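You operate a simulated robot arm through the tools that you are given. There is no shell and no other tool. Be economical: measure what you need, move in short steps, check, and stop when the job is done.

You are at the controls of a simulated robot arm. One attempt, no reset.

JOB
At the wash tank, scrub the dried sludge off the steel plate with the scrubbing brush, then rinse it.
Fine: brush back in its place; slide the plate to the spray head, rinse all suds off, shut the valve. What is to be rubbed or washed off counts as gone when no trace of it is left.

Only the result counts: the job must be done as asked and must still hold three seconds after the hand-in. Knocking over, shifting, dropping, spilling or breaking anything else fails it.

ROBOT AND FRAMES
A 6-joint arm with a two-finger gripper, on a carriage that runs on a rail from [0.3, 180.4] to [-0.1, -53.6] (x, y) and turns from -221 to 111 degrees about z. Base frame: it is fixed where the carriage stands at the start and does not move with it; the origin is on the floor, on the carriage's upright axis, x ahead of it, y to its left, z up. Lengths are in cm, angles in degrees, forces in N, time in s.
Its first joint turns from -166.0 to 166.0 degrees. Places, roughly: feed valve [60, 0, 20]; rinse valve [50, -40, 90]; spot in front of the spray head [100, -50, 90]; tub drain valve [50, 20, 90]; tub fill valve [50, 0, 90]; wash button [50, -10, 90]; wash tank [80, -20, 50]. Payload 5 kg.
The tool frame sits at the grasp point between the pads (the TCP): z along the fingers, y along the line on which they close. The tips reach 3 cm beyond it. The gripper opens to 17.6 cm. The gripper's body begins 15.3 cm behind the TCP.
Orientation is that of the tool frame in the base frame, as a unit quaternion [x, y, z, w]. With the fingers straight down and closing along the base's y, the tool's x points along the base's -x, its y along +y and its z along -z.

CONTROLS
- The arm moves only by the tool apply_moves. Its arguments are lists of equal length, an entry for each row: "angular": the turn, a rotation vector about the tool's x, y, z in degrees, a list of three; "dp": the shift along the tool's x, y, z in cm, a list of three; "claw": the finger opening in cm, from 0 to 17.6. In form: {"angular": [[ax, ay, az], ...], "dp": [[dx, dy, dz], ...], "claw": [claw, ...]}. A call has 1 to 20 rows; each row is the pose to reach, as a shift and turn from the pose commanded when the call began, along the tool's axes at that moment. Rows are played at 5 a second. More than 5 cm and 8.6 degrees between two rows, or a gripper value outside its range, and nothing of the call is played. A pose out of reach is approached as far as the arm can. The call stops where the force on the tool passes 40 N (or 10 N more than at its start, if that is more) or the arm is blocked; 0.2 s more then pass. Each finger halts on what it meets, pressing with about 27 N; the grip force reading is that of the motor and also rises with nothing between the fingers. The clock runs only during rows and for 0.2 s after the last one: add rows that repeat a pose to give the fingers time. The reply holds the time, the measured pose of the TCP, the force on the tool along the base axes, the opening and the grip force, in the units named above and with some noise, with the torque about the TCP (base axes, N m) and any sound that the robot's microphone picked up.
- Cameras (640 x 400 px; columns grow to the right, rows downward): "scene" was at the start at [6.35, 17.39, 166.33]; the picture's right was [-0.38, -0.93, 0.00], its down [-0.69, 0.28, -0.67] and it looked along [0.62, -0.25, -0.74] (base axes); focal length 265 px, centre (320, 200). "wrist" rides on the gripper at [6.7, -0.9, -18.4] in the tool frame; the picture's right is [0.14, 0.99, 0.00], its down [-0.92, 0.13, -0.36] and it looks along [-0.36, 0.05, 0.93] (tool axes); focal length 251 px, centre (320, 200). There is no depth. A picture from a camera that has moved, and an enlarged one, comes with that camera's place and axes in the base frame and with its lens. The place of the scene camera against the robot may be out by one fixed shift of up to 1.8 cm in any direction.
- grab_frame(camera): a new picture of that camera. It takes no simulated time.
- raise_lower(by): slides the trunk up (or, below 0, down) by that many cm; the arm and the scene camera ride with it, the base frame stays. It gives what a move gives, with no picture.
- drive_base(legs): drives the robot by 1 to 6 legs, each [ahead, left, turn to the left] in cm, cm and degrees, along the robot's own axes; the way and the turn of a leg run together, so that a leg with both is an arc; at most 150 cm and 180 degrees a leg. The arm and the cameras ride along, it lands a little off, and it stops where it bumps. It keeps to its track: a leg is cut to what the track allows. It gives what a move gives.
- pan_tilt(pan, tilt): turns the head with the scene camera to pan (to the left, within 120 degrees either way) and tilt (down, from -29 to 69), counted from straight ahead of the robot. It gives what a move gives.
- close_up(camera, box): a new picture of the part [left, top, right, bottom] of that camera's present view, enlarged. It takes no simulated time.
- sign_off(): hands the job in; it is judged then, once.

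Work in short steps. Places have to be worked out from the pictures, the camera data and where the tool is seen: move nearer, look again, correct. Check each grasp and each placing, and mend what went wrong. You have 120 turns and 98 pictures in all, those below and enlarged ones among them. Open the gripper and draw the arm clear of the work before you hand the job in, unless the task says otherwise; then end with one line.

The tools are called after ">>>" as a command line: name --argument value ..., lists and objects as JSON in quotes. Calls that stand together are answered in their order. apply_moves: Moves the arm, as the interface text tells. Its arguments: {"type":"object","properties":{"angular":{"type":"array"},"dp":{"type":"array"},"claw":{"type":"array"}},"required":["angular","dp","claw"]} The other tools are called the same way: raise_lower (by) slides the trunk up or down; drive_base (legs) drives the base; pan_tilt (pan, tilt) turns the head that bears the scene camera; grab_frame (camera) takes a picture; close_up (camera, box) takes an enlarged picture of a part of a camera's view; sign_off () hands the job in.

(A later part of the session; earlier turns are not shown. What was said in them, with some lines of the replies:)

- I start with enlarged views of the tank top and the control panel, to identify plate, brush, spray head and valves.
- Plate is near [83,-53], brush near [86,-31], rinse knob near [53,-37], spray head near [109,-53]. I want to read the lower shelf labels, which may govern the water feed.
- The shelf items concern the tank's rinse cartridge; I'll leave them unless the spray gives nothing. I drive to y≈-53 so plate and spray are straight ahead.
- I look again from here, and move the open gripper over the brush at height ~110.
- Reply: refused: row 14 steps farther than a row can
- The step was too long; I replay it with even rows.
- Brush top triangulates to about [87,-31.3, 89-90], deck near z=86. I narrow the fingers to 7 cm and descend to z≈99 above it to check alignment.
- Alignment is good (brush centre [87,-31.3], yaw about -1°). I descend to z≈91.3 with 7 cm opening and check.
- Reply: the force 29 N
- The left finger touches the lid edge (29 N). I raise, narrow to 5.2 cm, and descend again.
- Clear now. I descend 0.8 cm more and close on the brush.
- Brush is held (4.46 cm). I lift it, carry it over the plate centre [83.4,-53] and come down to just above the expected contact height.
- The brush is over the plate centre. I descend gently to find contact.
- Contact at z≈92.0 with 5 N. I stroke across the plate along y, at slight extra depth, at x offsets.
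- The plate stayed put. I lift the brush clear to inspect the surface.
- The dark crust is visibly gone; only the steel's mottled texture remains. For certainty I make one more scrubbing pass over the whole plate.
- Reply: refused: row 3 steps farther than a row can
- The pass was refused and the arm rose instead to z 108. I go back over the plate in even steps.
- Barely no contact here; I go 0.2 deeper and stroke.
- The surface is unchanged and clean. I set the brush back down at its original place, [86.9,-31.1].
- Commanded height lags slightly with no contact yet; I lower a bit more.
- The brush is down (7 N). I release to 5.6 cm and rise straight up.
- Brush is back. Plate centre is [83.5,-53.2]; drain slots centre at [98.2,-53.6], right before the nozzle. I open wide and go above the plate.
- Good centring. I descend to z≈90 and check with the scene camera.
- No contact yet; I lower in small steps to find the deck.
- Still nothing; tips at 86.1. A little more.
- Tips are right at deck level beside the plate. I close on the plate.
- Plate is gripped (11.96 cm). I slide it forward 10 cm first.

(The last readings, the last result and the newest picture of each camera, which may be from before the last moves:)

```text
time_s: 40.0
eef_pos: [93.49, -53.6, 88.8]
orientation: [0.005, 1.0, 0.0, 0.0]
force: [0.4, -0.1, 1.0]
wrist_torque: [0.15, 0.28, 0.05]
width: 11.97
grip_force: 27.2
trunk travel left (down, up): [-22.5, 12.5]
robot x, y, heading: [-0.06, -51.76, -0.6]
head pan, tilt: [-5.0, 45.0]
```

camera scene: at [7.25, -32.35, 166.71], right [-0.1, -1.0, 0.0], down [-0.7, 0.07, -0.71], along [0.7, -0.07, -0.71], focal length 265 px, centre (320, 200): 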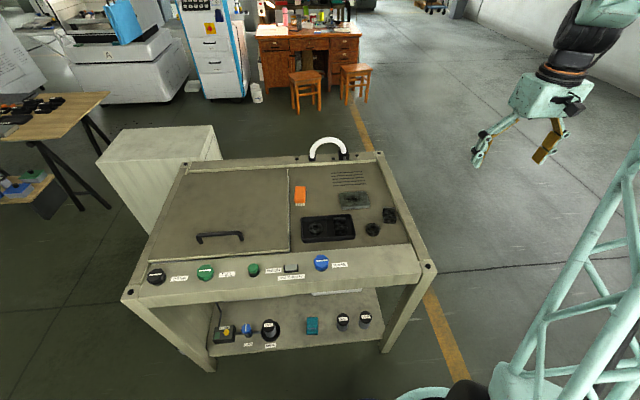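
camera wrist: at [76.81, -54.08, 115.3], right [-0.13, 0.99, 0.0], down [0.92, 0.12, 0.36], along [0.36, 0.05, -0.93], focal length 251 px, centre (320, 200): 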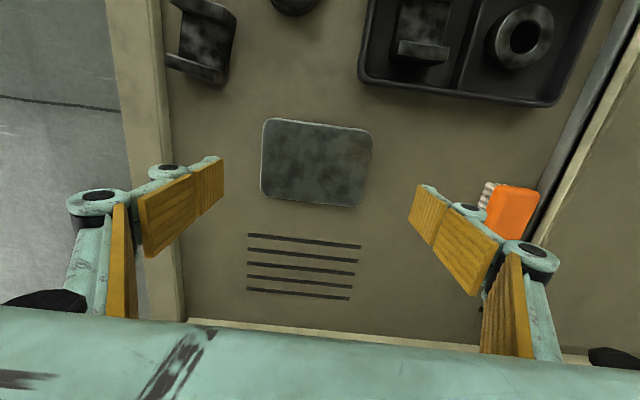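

Smooth. On to x≈98.2.

>>> apply_moves --angular '[[0, 0, 0], [0, 0, 0], [0, 0, 0], [0, 0, 0]]' --dp '[[-1.5, 0, 0], [-3, 0, 0], [-4.5, 0, 0], [-4.7, 0, 0]]' --claw '[11, 11, 11, 11]'

>>> close_up --camera "scene" --box '[290, 120, 410, 210]'

>>> grab_frame --camera "wrist"

```text
time_s: 41.0
eef_pos: [98.16, -53.6, 88.8]
orientation: [0.005, 1.0, 0.0, -0.001]
force: [-1.2, -0.4, 0.6]
wrist_torque: [0.01, 0.02, 0.0]
width: 11.95
grip_force: 26.8
trunk travel left (down, up): [-22.5, 12.5]
robot x, y, heading: [-0.29, -52.14, -0.5]
head pan, tilt: [-5.0, 45.0]
```

```text
4.44 times, centred on (350, 165) of scene
camera zoom: at [7.33, -32.35, 166.7], right [-0.1, -1.0, 0.0], down [-0.7, 0.07, -0.71], along [0.7, -0.07, -0.71], focal length 1178 px, centre (187, 356)
```

zoom: 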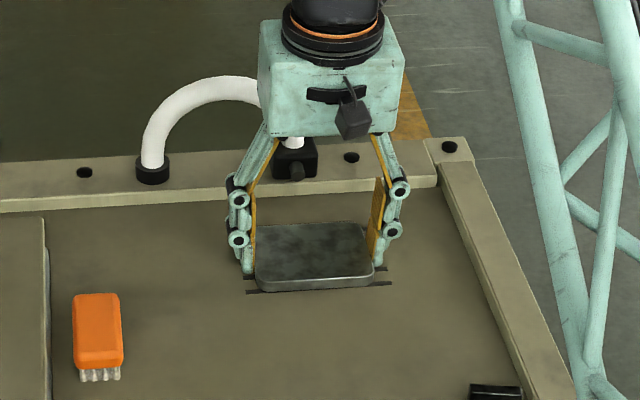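

```text
63 pictures are left
camera wrist: at [91.54, -54.48, 106.96], right [-0.13, 0.99, 0.0], down [0.92, 0.12, 0.36], along [0.36, 0.05, -0.93], focal length 251 px, centre (320, 200)
```

wrist: 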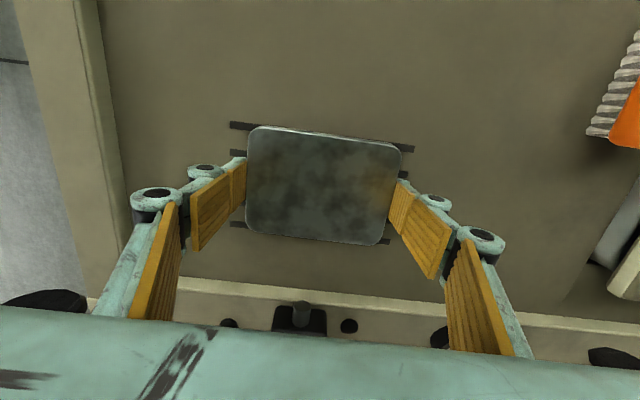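

Plate sits squarely on the slots before the nozzle. I release it and lift straight up, then head for the rinse valve.

>>> apply_moves --angular '[[0, 0, 0], [0, 0, 0], [0, 0, 0], [0, 0, 0], [0, 0, 0], [0, 0, 0], [0, 0, 0], [0, 0, 0], [0, 0, 0]]' --dp '[[0, 0, 0], [0, 0, 0], [0, 0, -0.5], [0, 0, -3], [0, 0, -7], [2, 0, -11], [6, 0, -13], [10, 1, -15], [14, 3, -17]]' --claw '[13, 14, 14.5, 14.5, 14.5, 14.5, 14, 12, 10]'

>>> apply_moves --angular '[[0, 0, 0], [0, 0, 0], [0, 0, 0], [0, 0, 0], [0, 0, 0], [0, 0, 0], [0, 0, 0], [0, 0, 0]]' --dp '[[4, 1.7, 0], [8, 3.4, 0], [12, 5.1, 0], [16, 6.8, 0], [20, 8.5, 0], [24, 10.2, 0], [28, 12, 0], [31, 13.6, 0]]' --claw '[10, 10, 10, 10, 10, 10, 10, 10]'

>>> grab_frame --camera "wrist"

>>> grab_frame --camera "scene"

```text
time_s: 43.0
eef_pos: [84.25, -50.33, 105.66]
orientation: [0.005, 1.0, 0.0, 0.0]
force: [-0.2, 0.0, 0.1]
wrist_torque: [-0.01, 0.1, 0.01]
width: 9.99
grip_force: 0.0
trunk travel left (down, up): [-22.5, 12.5]
robot x, y, heading: [0.12, -51.84, -0.8]
head pan, tilt: [-5.0, 45.0]
```

```text
time_s: 44.8
eef_pos: [53.32, -36.42, 106.08]
orientation: [0.006, 1.0, 0.0, 0.001]
force: [0.1, 0.6, 0.3]
wrist_torque: [0.02, -0.02, 0.04]
width: 10.01
grip_force: 0.1
trunk travel left (down, up): [-22.5, 12.5]
robot x, y, heading: [0.1, -51.93, -0.4]
head pan, tilt: [-5.0, 45.0]
```

```text
62 pictures are left
camera wrist: at [46.65, -37.35, 124.16], right [-0.13, 0.99, 0.0], down [0.92, 0.12, 0.36], along [0.36, 0.05, -0.93], focal length 251 px, centre (320, 200)
```

wrist: 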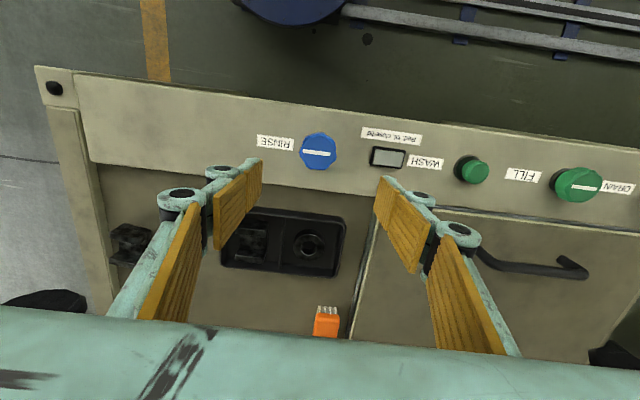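

```text
61 pictures are left
camera scene: at [7.24, -32.36, 166.72], right [-0.1, -1.0, 0.0], down [-0.7, 0.07, -0.71], along [0.7, -0.07, -0.71], focal length 265 px, centre (320, 200)
```

scene: 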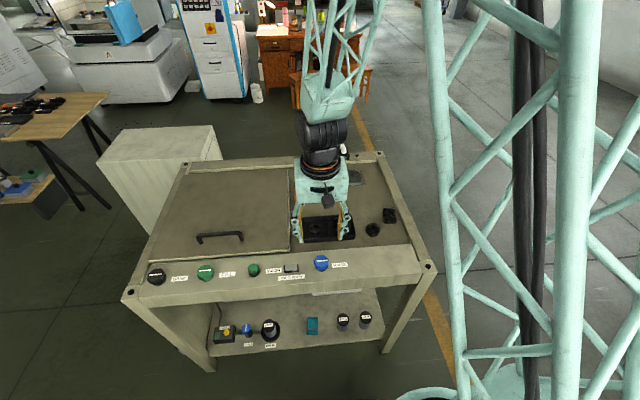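

Knob is near [52.8,-36.8], top z≈91. I descend to z≈95 with 9 cm opening and look.

>>> apply_moves --angular '[[0, 0, 0], [0, 0, 0], [0, 0, 0], [0, 0, 0]]' --dp '[[0.5, -0.4, 4], [0.5, -0.4, 8], [0.5, -0.4, 11], [0.5, -0.4, 11]]' --claw '[9, 8.5, 8.5, 8.5]'

>>> close_up --camera "wrist" --box '[200, 80, 440, 230]'

>>> close_up --camera "scene" --box '[270, 220, 370, 290]'

```text
time_s: 45.8
eef_pos: [52.77, -36.95, 94.84]
orientation: [0.006, 1.0, 0.0, 0.0]
force: [0.8, 0.7, -0.6]
wrist_torque: [-0.01, 0.11, 0.0]
width: 8.52
grip_force: 0.1
trunk travel left (down, up): [-22.5, 12.5]
robot x, y, heading: [0.3, -51.87, -0.6]
head pan, tilt: [-5.0, 45.0]
```

```text
2.67 times, centred on (320, 155) of wrist
camera zoom: at [46.16, -37.91, 112.95], right [-0.13, 0.99, 0.0], down [0.92, 0.12, 0.36], along [0.36, 0.05, -0.93], focal length 670 px, centre (320, 320)
```

zoom: 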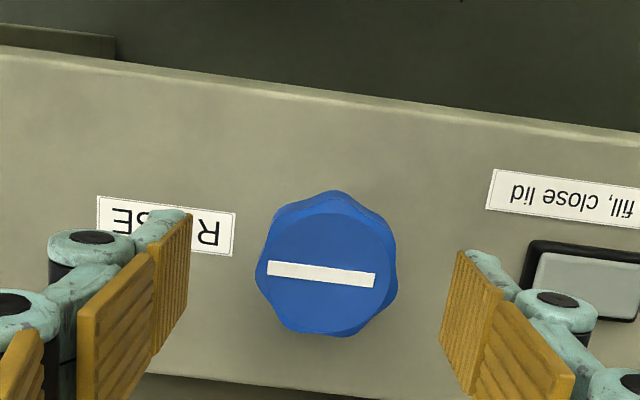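

```text
5.71 times, centred on (320, 255) of scene
camera zoom: at [7.31, -32.33, 166.71], right [-0.1, -1.0, 0.0], down [-0.7, 0.07, -0.71], along [0.7, -0.07, -0.71], focal length 1515 px, centre (320, -114)
```

zoom: 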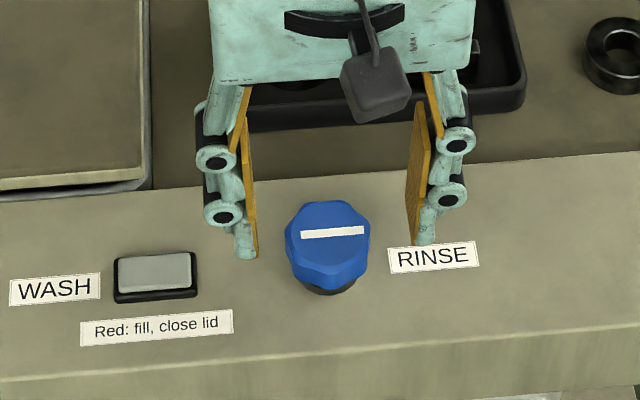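

Well centred. I descend 3 cm further and grip the knob.

>>> apply_moves --angular '[[0, 0, 0], [0, 0, 0], [0, 0, 0], [0, 0, 0], [0, 0, 0], [0, 0, 0], [0, 0, 0]]' --dp '[[0, 0.1, 1.5], [0, 0.1, 2.6], [0, 0.1, 3], [0, 0.1, 3], [0, 0.1, 3], [0, 0.1, 3], [0, 0.1, 3]]' --claw '[8.5, 8.5, 8, 6, 4, 3, 3]'

>>> close_up --camera "scene" --box '[270, 220, 370, 290]'

```text
time_s: 47.4
eef_pos: [52.67, -36.73, 91.76]
orientation: [0.005, 1.0, 0.0, -0.001]
force: [-0.6, 10.1, -2.4]
wrist_torque: [0.28, -0.07, 0.05]
width: 4.65
grip_force: 45.4
trunk travel left (down, up): [-22.5, 12.5]
robot x, y, heading: [-0.04, -51.48, -0.8]
head pan, tilt: [-5.0, 45.0]
```

```text
5.71 times, centred on (320, 255) of scene
camera zoom: at [7.24, -32.28, 166.7], right [-0.1, -1.0, 0.0], down [-0.7, 0.07, -0.71], along [0.7, -0.07, -0.71], focal length 1515 px, centre (320, -114)
```

zoom: 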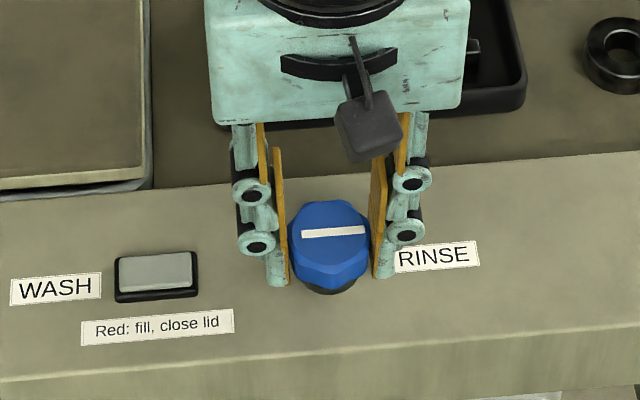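

Knob is gripped. I test-turn it 24° counter-clockwise (from above).

>>> apply_moves --angular '[[0, 0, -8], [0, 0, -16], [0, 0, -24]]' --dp '[[0, 0, 0], [0, 0, 0], [0, 0, 0]]' --claw '[3, 3, 3]'

>>> close_up --camera "scene" --box '[270, 220, 370, 290]'

```text
time_s: 48.2
eef_pos: [52.82, -36.63, 91.79]
orientation: [-0.203, 0.979, 0.0, 0.0]
force: [-0.3, 11.0, -6.8]
wrist_torque: [0.26, -0.27, 0.03]
width: 4.66
grip_force: 44.9
trunk travel left (down, up): [-22.5, 12.5]
robot x, y, heading: [-0.15, -51.8, -0.6]
head pan, tilt: [-5.0, 45.0]
```

```text
5.71 times, centred on (320, 255) of scene
camera zoom: at [7.26, -32.29, 166.7], right [-0.1, -1.0, 0.0], down [-0.7, 0.07, -0.71], along [0.7, -0.07, -0.71], focal length 1515 px, centre (320, -114)
```

zoom: 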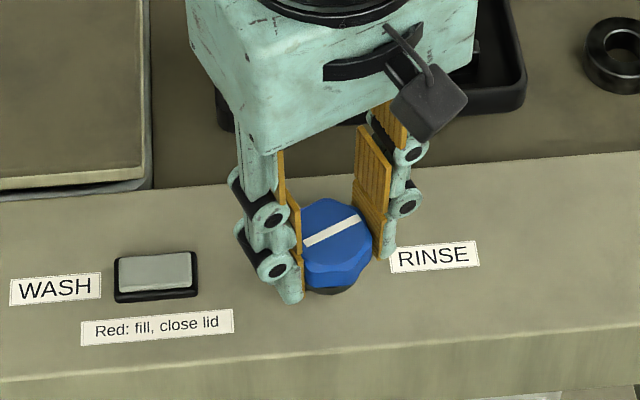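

It turns freely with the fingers. I continue to about 90°.

>>> apply_moves --angular '[[0, 0, -8], [0, 0, -16], [0, 0, -24], [0, 0, -32], [0, 0, -40], [0, 0, -48], [0, 0, -56], [0, 0, -64]]' --dp '[[0, 0, 0], [0, 0, 0], [0, 0, 0], [0, 0, 0], [0, 0, 0], [0, 0, 0], [0, 0, 0], [0, 0, 0]]' --claw '[3, 3, 3, 3, 3, 3, 3, 3]'

>>> grab_frame --camera "scene"

>>> close_up --camera "scene" --box '[270, 130, 430, 250]'

```text
time_s: 50.0
eef_pos: [52.72, -36.72, 91.8]
orientation: [-0.692, 0.722, 0.0, -0.001]
force: [-4.6, 7.8, -22.9]
wrist_torque: [0.15, 0.0, -0.01]
width: 4.67
grip_force: 45.4
trunk travel left (down, up): [-22.5, 12.5]
robot x, y, heading: [-0.04, -51.85, -0.4]
head pan, tilt: [-5.0, 45.0]
```

```text
56 pictures are left
camera scene: at [7.3, -32.28, 166.7], right [-0.1, -1.0, 0.0], down [-0.7, 0.07, -0.71], along [0.7, -0.07, -0.71], focal length 265 px, centre (320, 200)
```

scene: 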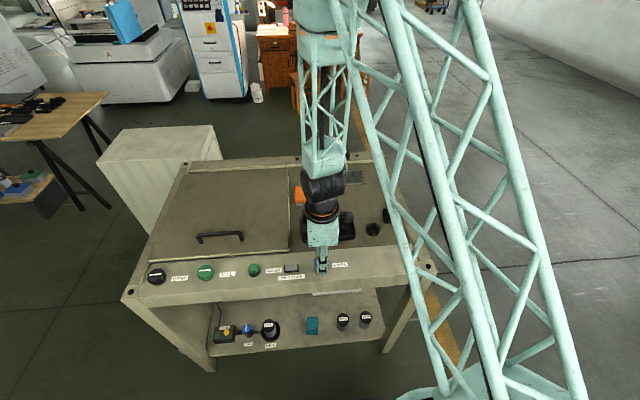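

```text
3.33 times, centred on (350, 190) of scene
camera zoom: at [7.3, -32.28, 166.7], right [-0.1, -1.0, 0.0], down [-0.7, 0.07, -0.71], along [0.7, -0.07, -0.71], focal length 884 px, centre (220, 233)
```

zoom: 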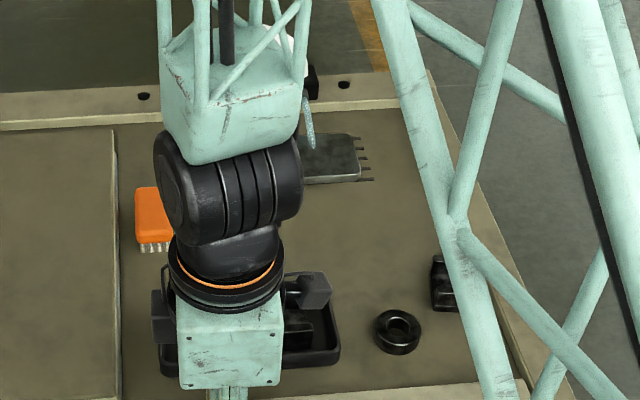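

A jet of water seems visible at the nozzle. I look closer at the plate.

>>> close_up --camera "scene" --box '[335, 140, 385, 190]'

```text
8.00 times, centred on (360, 165) of scene
camera zoom: at [7.3, -32.28, 166.7], right [-0.1, -1.0, 0.0], down [-0.7, 0.07, -0.71], along [0.7, -0.07, -0.71], focal length 2120 px, centre (0, 480)
```

zoom: 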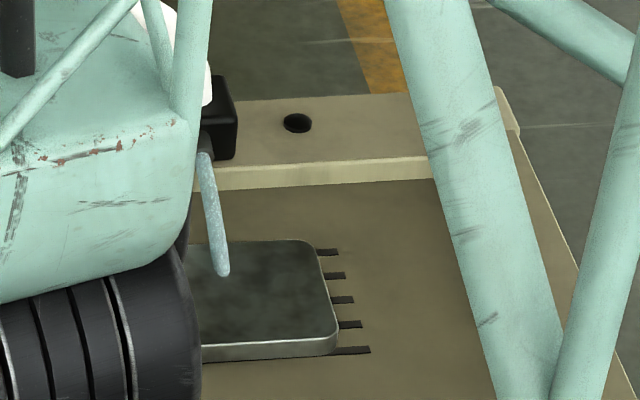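

The jet hits the plate on its midline. I hold here about 8 s to rinse.

>>> apply_moves --angular '[[0, 0, 0], [0, 0, 0], [0, 0, 0], [0, 0, 0], [0, 0, 0], [0, 0, 0], [0, 0, 0], [0, 0, 0], [0, 0, 0], [0, 0, 0], [0, 0, 0], [0, 0, 0], [0, 0, 0], [0, 0, 0], [0, 0, 0], [0, 0, 0], [0, 0, 0], [0, 0, 0], [0, 0, 0], [0, 0, 0]]' --dp '[[0, 0, 0], [0, 0, 0], [0, 0, 0], [0, 0, 0], [0, 0, 0], [0, 0, 0], [0, 0, 0], [0, 0, 0], [0, 0, 0], [0, 0, 0], [0, 0, 0], [0, 0, 0], [0, 0, 0], [0, 0, 0], [0, 0, 0], [0, 0, 0], [0, 0, 0], [0, 0, 0], [0, 0, 0], [0, 0, 0]]' --claw '[3, 3, 3, 3, 3, 3, 3, 3, 3, 3, 3, 3, 3, 3, 3, 3, 3, 3, 3, 3]'

>>> apply_moves --angular '[[0, 0, 0], [0, 0, 0], [0, 0, 0], [0, 0, 0], [0, 0, 0], [0, 0, 0], [0, 0, 0], [0, 0, 0], [0, 0, 0], [0, 0, 0], [0, 0, 0], [0, 0, 0], [0, 0, 0], [0, 0, 0], [0, 0, 0], [0, 0, 0], [0, 0, 0], [0, 0, 0], [0, 0, 0], [0, 0, 0]]' --dp '[[0, 0, 0], [0, 0, 0], [0, 0, 0], [0, 0, 0], [0, 0, 0], [0, 0, 0], [0, 0, 0], [0, 0, 0], [0, 0, 0], [0, 0, 0], [0, 0, 0], [0, 0, 0], [0, 0, 0], [0, 0, 0], [0, 0, 0], [0, 0, 0], [0, 0, 0], [0, 0, 0], [0, 0, 0], [0, 0, 0]]' --claw '[3, 3, 3, 3, 3, 3, 3, 3, 3, 3, 3, 3, 3, 3, 3, 3, 3, 3, 3, 3]'

>>> close_up --camera "scene" --box '[335, 140, 385, 190]'

>>> grab_frame --camera "wrist"

```text
time_s: 54.2
eef_pos: [52.74, -36.78, 91.97]
orientation: [-0.691, 0.723, 0.0, 0.001]
force: [-15.0, 4.4, -23.6]
wrist_torque: [0.05, 0.23, -0.02]
width: 4.66
grip_force: 45.4
trunk travel left (down, up): [-22.5, 12.5]
robot x, y, heading: [0.21, -52.1, -0.9]
head pan, tilt: [-5.0, 45.0]
```

```text
time_s: 58.4
eef_pos: [52.76, -36.65, 91.94]
orientation: [-0.691, 0.723, 0.0, -0.001]
force: [-13.6, 4.0, -12.3]
wrist_torque: [0.04, 0.22, 0.0]
width: 4.66
grip_force: 45.2
trunk travel left (down, up): [-22.5, 12.5]
robot x, y, heading: [0.13, -51.95, -0.5]
head pan, tilt: [-5.0, 45.0]
```

```text
8.00 times, centred on (360, 165) of scene
camera zoom: at [7.22, -32.31, 166.71], right [-0.1, -1.0, 0.0], down [-0.7, 0.07, -0.71], along [0.7, -0.07, -0.71], focal length 2120 px, centre (0, 480)
```

zoom: 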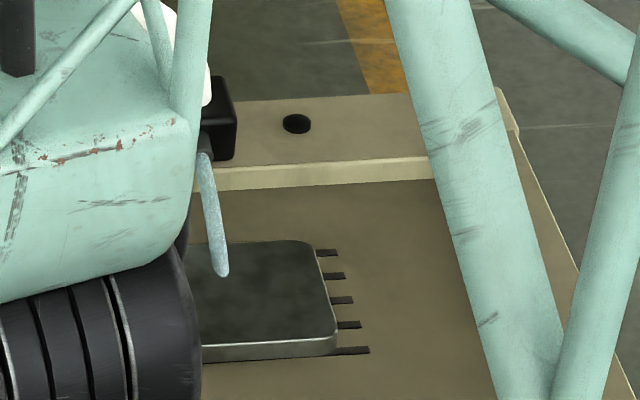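

```text
52 pictures are left
camera wrist: at [53.44, -43.49, 110.02], right [-1.0, -0.09, 0.0], down [-0.09, 0.93, 0.36], along [-0.03, 0.36, -0.93], focal length 251 px, centre (320, 200)
```

wrist: 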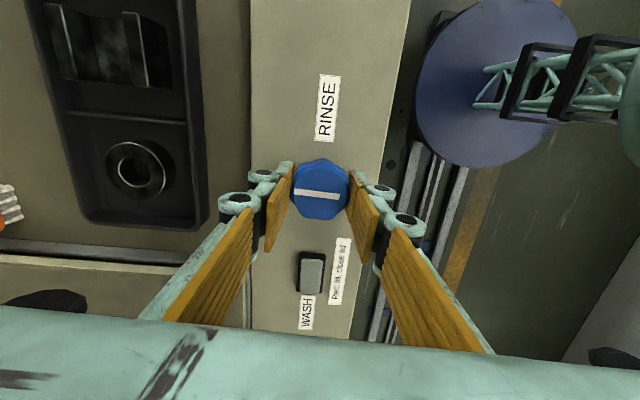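

The surface looks smoother now. I let it rinse another 8 s for certainty.

>>> apply_moves --angular '[[0, 0, 0], [0, 0, 0], [0, 0, 0], [0, 0, 0], [0, 0, 0], [0, 0, 0], [0, 0, 0], [0, 0, 0], [0, 0, 0], [0, 0, 0], [0, 0, 0], [0, 0, 0], [0, 0, 0], [0, 0, 0], [0, 0, 0], [0, 0, 0], [0, 0, 0], [0, 0, 0], [0, 0, 0], [0, 0, 0]]' --dp '[[0, 0, 0], [0, 0, 0], [0, 0, 0], [0, 0, 0], [0, 0, 0], [0, 0, 0], [0, 0, 0], [0, 0, 0], [0, 0, 0], [0, 0, 0], [0, 0, 0], [0, 0, 0], [0, 0, 0], [0, 0, 0], [0, 0, 0], [0, 0, 0], [0, 0, 0], [0, 0, 0], [0, 0, 0], [0, 0, 0]]' --claw '[3, 3, 3, 3, 3, 3, 3, 3, 3, 3, 3, 3, 3, 3, 3, 3, 3, 3, 3, 3]'

>>> apply_moves --angular '[[0, 0, 0], [0, 0, 0], [0, 0, 0], [0, 0, 0], [0, 0, 0], [0, 0, 0], [0, 0, 0], [0, 0, 0], [0, 0, 0], [0, 0, 0], [0, 0, 0], [0, 0, 0], [0, 0, 0], [0, 0, 0], [0, 0, 0], [0, 0, 0], [0, 0, 0], [0, 0, 0], [0, 0, 0], [0, 0, 0]]' --dp '[[0, 0, 0], [0, 0, 0], [0, 0, 0], [0, 0, 0], [0, 0, 0], [0, 0, 0], [0, 0, 0], [0, 0, 0], [0, 0, 0], [0, 0, 0], [0, 0, 0], [0, 0, 0], [0, 0, 0], [0, 0, 0], [0, 0, 0], [0, 0, 0], [0, 0, 0], [0, 0, 0], [0, 0, 0], [0, 0, 0]]' --claw '[3, 3, 3, 3, 3, 3, 3, 3, 3, 3, 3, 3, 3, 3, 3, 3, 3, 3, 3, 3]'

>>> close_up --camera "scene" --box '[335, 140, 385, 190]'

```text
time_s: 62.6
eef_pos: [52.65, -36.75, 91.87]
orientation: [-0.691, 0.723, 0.0, 0.0]
force: [-9.8, 3.8, -4.0]
wrist_torque: [0.09, 0.18, 0.01]
width: 4.66
grip_force: 45.3
trunk travel left (down, up): [-22.5, 12.5]
robot x, y, heading: [0.18, -52.24, -0.5]
head pan, tilt: [-5.0, 45.0]
```

```text
time_s: 66.8
eef_pos: [52.69, -36.76, 91.72]
orientation: [-0.691, 0.723, 0.0, 0.001]
force: [-8.6, 3.7, -2.2]
wrist_torque: [0.06, 0.16, 0.02]
width: 4.68
grip_force: 44.8
trunk travel left (down, up): [-22.5, 12.5]
robot x, y, heading: [0.02, -51.83, -0.8]
head pan, tilt: [-5.0, 45.0]
```

```text
8.00 times, centred on (360, 165) of scene
camera zoom: at [7.21, -32.33, 166.71], right [-0.1, -1.0, 0.0], down [-0.7, 0.07, -0.71], along [0.7, -0.07, -0.71], focal length 2120 px, centre (0, 480)
```

zoom: 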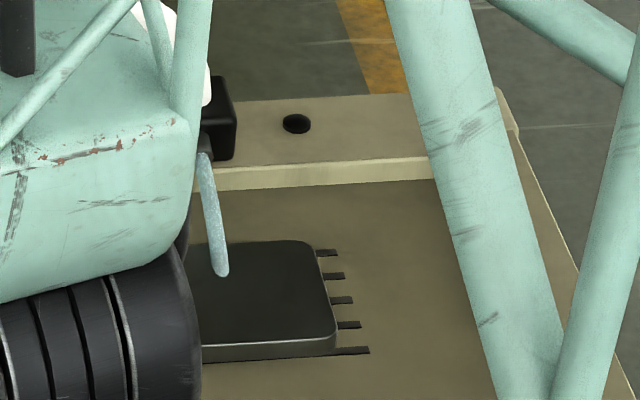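

The mottled film (the suds) is fading to a uniform dark surface. I wait another 8 s to finish it.

>>> apply_moves --angular '[[0, 0, 0], [0, 0, 0], [0, 0, 0], [0, 0, 0], [0, 0, 0], [0, 0, 0], [0, 0, 0], [0, 0, 0], [0, 0, 0], [0, 0, 0], [0, 0, 0], [0, 0, 0], [0, 0, 0], [0, 0, 0], [0, 0, 0], [0, 0, 0], [0, 0, 0], [0, 0, 0], [0, 0, 0], [0, 0, 0]]' --dp '[[0, 0, 0], [0, 0, 0], [0, 0, 0], [0, 0, 0], [0, 0, 0], [0, 0, 0], [0, 0, 0], [0, 0, 0], [0, 0, 0], [0, 0, 0], [0, 0, 0], [0, 0, 0], [0, 0, 0], [0, 0, 0], [0, 0, 0], [0, 0, 0], [0, 0, 0], [0, 0, 0], [0, 0, 0], [0, 0, 0]]' --claw '[3, 3, 3, 3, 3, 3, 3, 3, 3, 3, 3, 3, 3, 3, 3, 3, 3, 3, 3, 3]'

>>> apply_moves --angular '[[0, 0, 0], [0, 0, 0], [0, 0, 0], [0, 0, 0], [0, 0, 0], [0, 0, 0], [0, 0, 0], [0, 0, 0], [0, 0, 0], [0, 0, 0], [0, 0, 0], [0, 0, 0], [0, 0, 0], [0, 0, 0], [0, 0, 0], [0, 0, 0], [0, 0, 0], [0, 0, 0], [0, 0, 0], [0, 0, 0]]' --dp '[[0, 0, 0], [0, 0, 0], [0, 0, 0], [0, 0, 0], [0, 0, 0], [0, 0, 0], [0, 0, 0], [0, 0, 0], [0, 0, 0], [0, 0, 0], [0, 0, 0], [0, 0, 0], [0, 0, 0], [0, 0, 0], [0, 0, 0], [0, 0, 0], [0, 0, 0], [0, 0, 0], [0, 0, 0], [0, 0, 0]]' --claw '[3, 3, 3, 3, 3, 3, 3, 3, 3, 3, 3, 3, 3, 3, 3, 3, 3, 3, 3, 3]'

>>> close_up --camera "scene" --box '[335, 140, 385, 190]'

```text
time_s: 71.0
eef_pos: [52.71, -36.77, 91.93]
orientation: [-0.691, 0.723, 0.0, 0.0]
force: [-8.2, 2.2, -0.9]
wrist_torque: [0.03, 0.14, 0.01]
width: 4.68
grip_force: 44.9
trunk travel left (down, up): [-22.5, 12.5]
robot x, y, heading: [-0.16, -52.0, -0.7]
head pan, tilt: [-5.0, 45.0]
```

```text
time_s: 75.2
eef_pos: [52.74, -36.65, 91.92]
orientation: [-0.69, 0.724, 0.0, 0.0]
force: [-7.9, 1.5, -1.7]
wrist_torque: [0.04, 0.15, -0.02]
width: 4.66
grip_force: 44.6
trunk travel left (down, up): [-22.5, 12.5]
robot x, y, heading: [0.05, -51.68, -0.4]
head pan, tilt: [-5.0, 45.0]
```

```text
8.00 times, centred on (360, 165) of scene
camera zoom: at [7.21, -32.33, 166.71], right [-0.1, -1.0, 0.0], down [-0.7, 0.07, -0.71], along [0.7, -0.07, -0.71], focal length 2120 px, centre (0, 480)
```

zoom: 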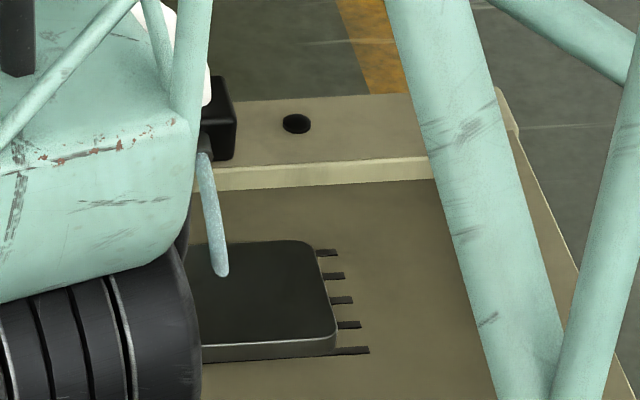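

Uniform and unchanging. I turn the knob back 88° clockwise to shut the valve.

>>> apply_moves --angular '[[0, 0, 8], [0, 0, 16], [0, 0, 24], [0, 0, 32], [0, 0, 40], [0, 0, 48], [0, 0, 56], [0, 0, 64], [0, 0, 72], [0, 0, 80], [0, 0, 88], [0, 0, 88]]' --dp '[[0, 0, 0], [0, 0, 0], [0, 0, 0], [0, 0, 0], [0, 0, 0], [0, 0, 0], [0, 0, 0], [0, 0, 0], [0, 0, 0], [0, 0, 0], [0, 0, 0], [0, 0, 0]]' --claw '[3, 3, 3, 3, 3, 3, 3, 3, 3, 3, 3, 3]'

>>> close_up --camera "scene" --box '[270, 220, 370, 290]'

>>> close_up --camera "scene" --box '[335, 140, 385, 190]'

```text
time_s: 77.8
eef_pos: [52.72, -36.83, 91.91]
orientation: [0.004, 1.0, 0.0, 0.001]
force: [-11.8, 8.1, 2.0]
wrist_torque: [0.2, 0.31, 0.01]
width: 4.67
grip_force: 44.5
trunk travel left (down, up): [-22.5, 12.5]
robot x, y, heading: [-0.35, -51.96, -0.5]
head pan, tilt: [-5.0, 45.0]
```

```text
5.71 times, centred on (320, 255) of scene
camera zoom: at [7.18, -32.3, 166.71], right [-0.1, -1.0, 0.0], down [-0.7, 0.07, -0.71], along [0.7, -0.07, -0.71], focal length 1515 px, centre (320, -114)
```

zoom: 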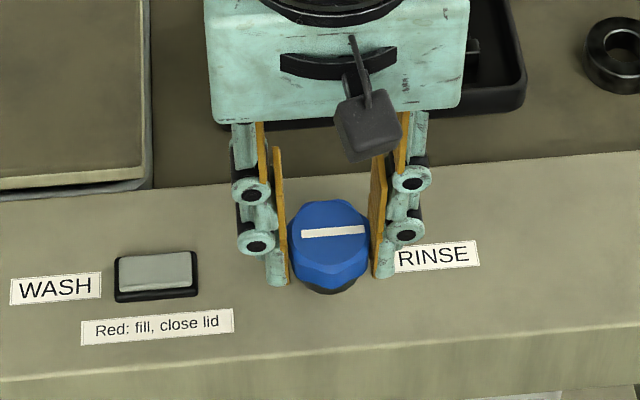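

```text
8.00 times, centred on (360, 165) of scene
camera zoom: at [7.18, -32.3, 166.71], right [-0.1, -1.0, 0.0], down [-0.7, 0.07, -0.71], along [0.7, -0.07, -0.71], focal length 2120 px, centre (0, 480)
```

zoom: 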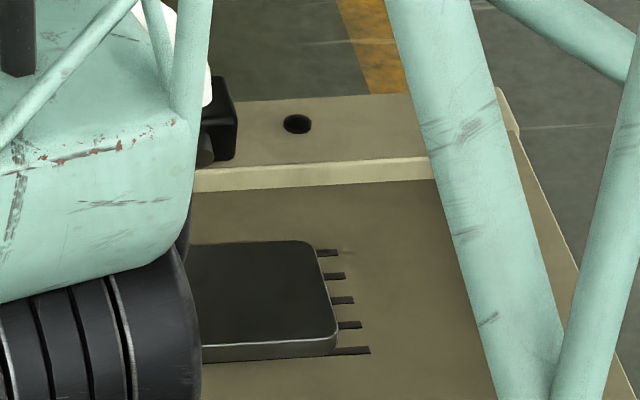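

The jet stopped and the knob's bar is back as at the start. I release, rise, and go look at the plate and whole deck.

>>> apply_moves --angular '[[0, 0, 0], [0, 0, 0], [0, 0, 0], [0, 0, 0], [0, 0, 0], [0, 0, 0], [0, 0, 0], [0, 0, 0], [0, 0, 0], [0, 0, 0], [0, 0, 0], [0, 0, 0]]' --dp '[[0, 0, 0], [0, 0, 0], [0, 0, 0], [0, 0, -4], [0, 0, -8], [0, 0, -12], [0, 0, -16], [-4, -2, -18], [-8, -4, -19], [-12, -6, -19], [-16, -8, -19], [-20, -10, -19]]' --claw '[6, 7.5, 8.5, 8.5, 8.5, 8.5, 8.5, 10, 12, 14, 15, 15]'

>>> grab_frame --camera "wrist"

>>> close_up --camera "scene" --box '[270, 130, 430, 250]'

```text
time_s: 80.4
eef_pos: [72.73, -46.89, 111.02]
orientation: [0.006, 1.0, 0.0, 0.0]
force: [-0.4, -0.6, 0.5]
wrist_torque: [0.0, -0.07, 0.03]
width: 14.99
grip_force: 0.0
trunk travel left (down, up): [-22.5, 12.5]
robot x, y, heading: [-0.03, -51.69, -0.8]
head pan, tilt: [-5.0, 45.0]
```

```text
47 pictures are left
camera wrist: at [66.12, -47.92, 129.11], right [-0.13, 0.99, 0.0], down [0.92, 0.12, 0.36], along [0.36, 0.05, -0.93], focal length 251 px, centre (320, 200)
```

wrist: 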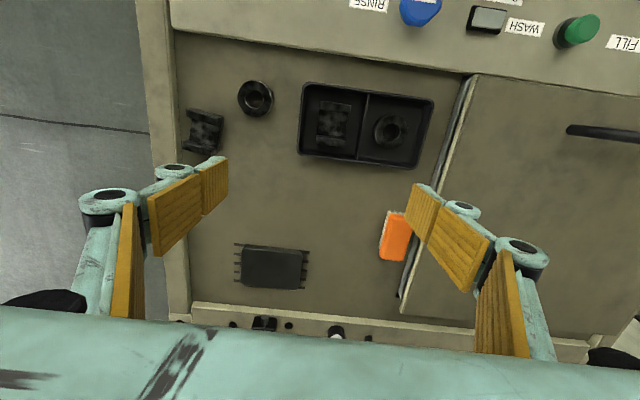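

```text
3.33 times, centred on (350, 190) of scene
camera zoom: at [7.22, -32.34, 166.7], right [-0.1, -1.0, 0.0], down [-0.7, 0.07, -0.71], along [0.7, -0.07, -0.71], focal length 884 px, centre (220, 233)
```

zoom: 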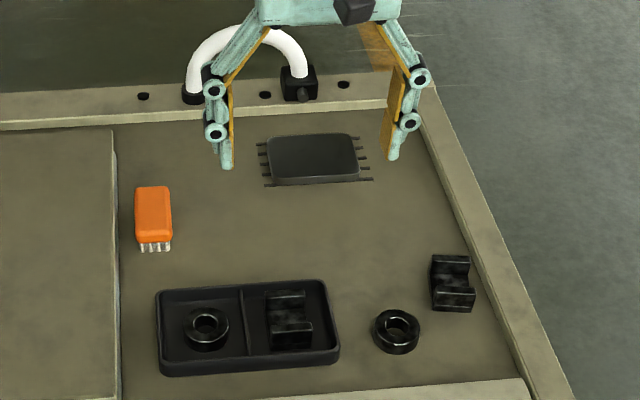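

Two closer looks at the plate to be sure no traces remain.

>>> close_up --camera "wrist" --box '[225, 235, 325, 300]'

>>> close_up --camera "scene" --box '[330, 155, 370, 185]'

>>> close_up --camera "scene" --box '[295, 245, 355, 285]'

```text
6.15 times, centred on (275, 268) of wrist
camera zoom: at [66.12, -47.92, 129.11], right [-0.13, 0.99, 0.0], down [0.92, 0.12, 0.36], along [0.36, 0.05, -0.93], focal length 1547 px, centre (597, -215)
```

zoom: 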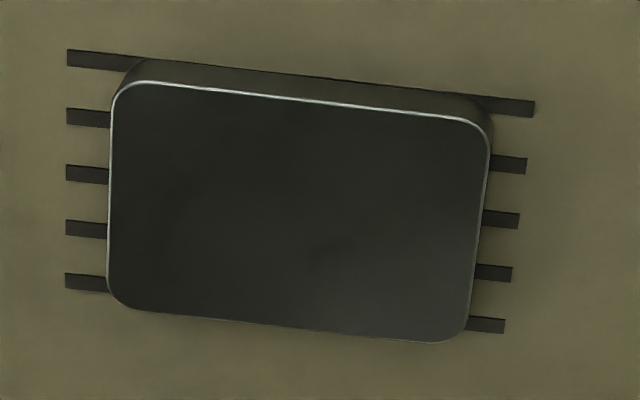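

```text
13.33 times, centred on (350, 170) of scene
camera zoom: at [7.22, -32.34, 166.7], right [-0.1, -1.0, 0.0], down [-0.7, 0.07, -0.71], along [0.7, -0.07, -0.71], focal length 3534 px, centre (-80, 600)
```

zoom: 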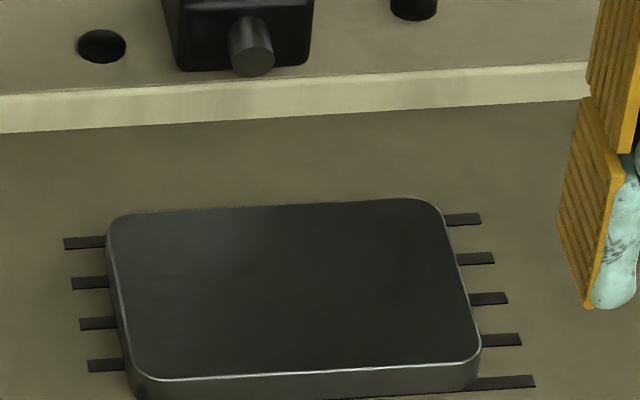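

```text
10.00 times, centred on (325, 265) of scene
camera zoom: at [7.22, -32.34, 166.7], right [-0.1, -1.0, 0.0], down [-0.7, 0.07, -0.71], along [0.7, -0.07, -0.71], focal length 2651 px, centre (270, -450)
```

zoom: 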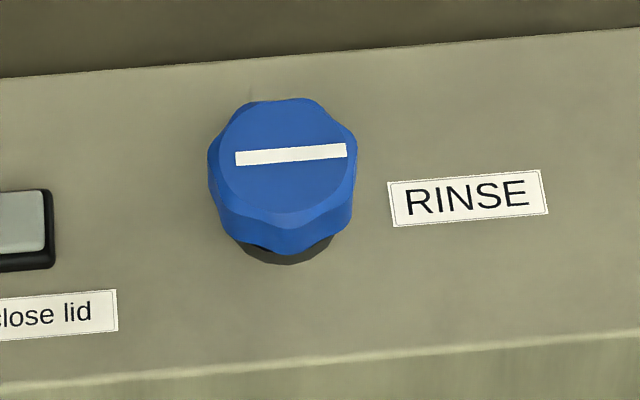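

A very faint shading is still visible in the wrist view; I move the wrist camera nearer above the plate to decide.

>>> apply_moves --angular '[[0, 0, 0], [0, 0, 0], [0, 0, 0], [0, 0, 0], [0, 0, 0]]' --dp '[[-4, -1, 1], [-8, -2, 3], [-12, -3.5, 5], [-16, -5, 7], [-19, -6.3, 8]]' --claw '[15, 15, 16, 17, 17]'

>>> close_up --camera "wrist" --box '[220, 120, 420, 260]'

```text
time_s: 81.6
eef_pos: [91.51, -53.52, 102.45]
orientation: [0.005, 1.0, 0.0, 0.0]
force: [0.4, -0.4, -0.5]
wrist_torque: [0.05, 0.07, 0.0]
width: 16.98
grip_force: 0.1
trunk travel left (down, up): [-22.5, 12.5]
robot x, y, heading: [-0.11, -51.87, -0.7]
head pan, tilt: [-5.0, 45.0]
```

```text
2.86 times, centred on (320, 190) of wrist
camera zoom: at [84.87, -54.51, 120.69], right [-0.13, 0.99, 0.0], down [0.93, 0.12, 0.36], along [0.36, 0.05, -0.93], focal length 718 px, centre (320, 229)
```

zoom: 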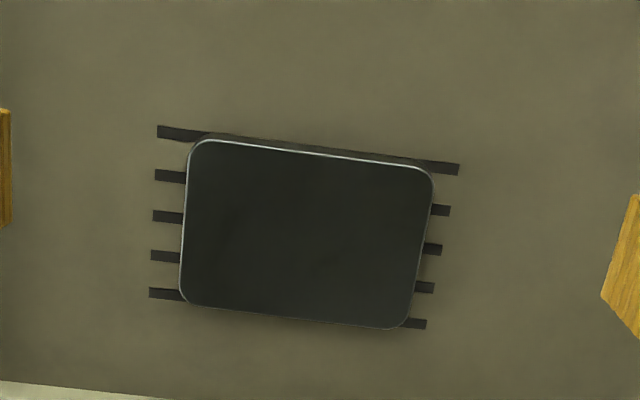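

The plate is uniformly clean from close up. I draw the arm up and back, then hand in.

>>> apply_moves --angular '[[0, 0, 0], [0, 0, 0], [0, 0, 0], [0, 0, 0], [0, 0, 0], [0, 0, 0]]' --dp '[[2, 0, -4], [5, 0, -8], [9, 0, -10], [13, 0, -12], [17, 0, -14], [21, 0, -16]]' --claw '[17, 17, 17, 17, 17, 17]'

>>> grab_frame --camera "scene"

```text
time_s: 83.0
eef_pos: [70.49, -53.49, 118.8]
orientation: [0.005, 1.0, 0.0, -0.001]
force: [0.6, -0.4, -0.5]
wrist_torque: [0.03, 0.05, -0.01]
width: 16.99
grip_force: 0.2
trunk travel left (down, up): [-22.5, 12.5]
robot x, y, heading: [-0.02, -51.99, -0.6]
head pan, tilt: [-5.0, 45.0]
```

```text
41 pictures are left
camera scene: at [7.29, -32.35, 166.72], right [-0.1, -1.0, 0.0], down [-0.7, 0.07, -0.71], along [0.7, -0.07, -0.71], focal length 265 px, centre (320, 200)
```

scene: 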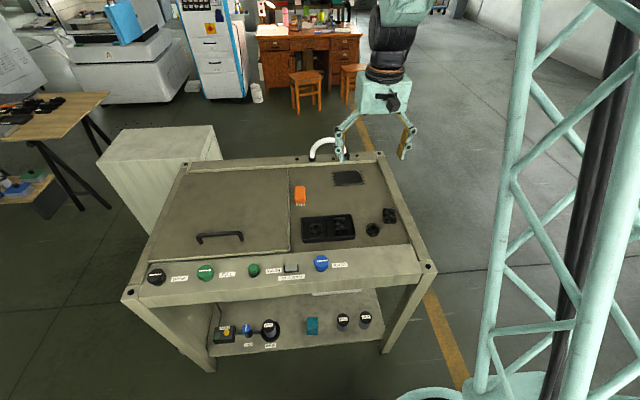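

All is in place: brush back, plate rinsed at the spray head, valve shut, arm clear with the gripper open.

>>> sign_off

```text
The job is handed in.
```

The steel plate is scrubbed and rinsed with no sludge or suds visible in close-ups; it sits at the spray head, the brush is back in its place, and the rinse valve is shut.
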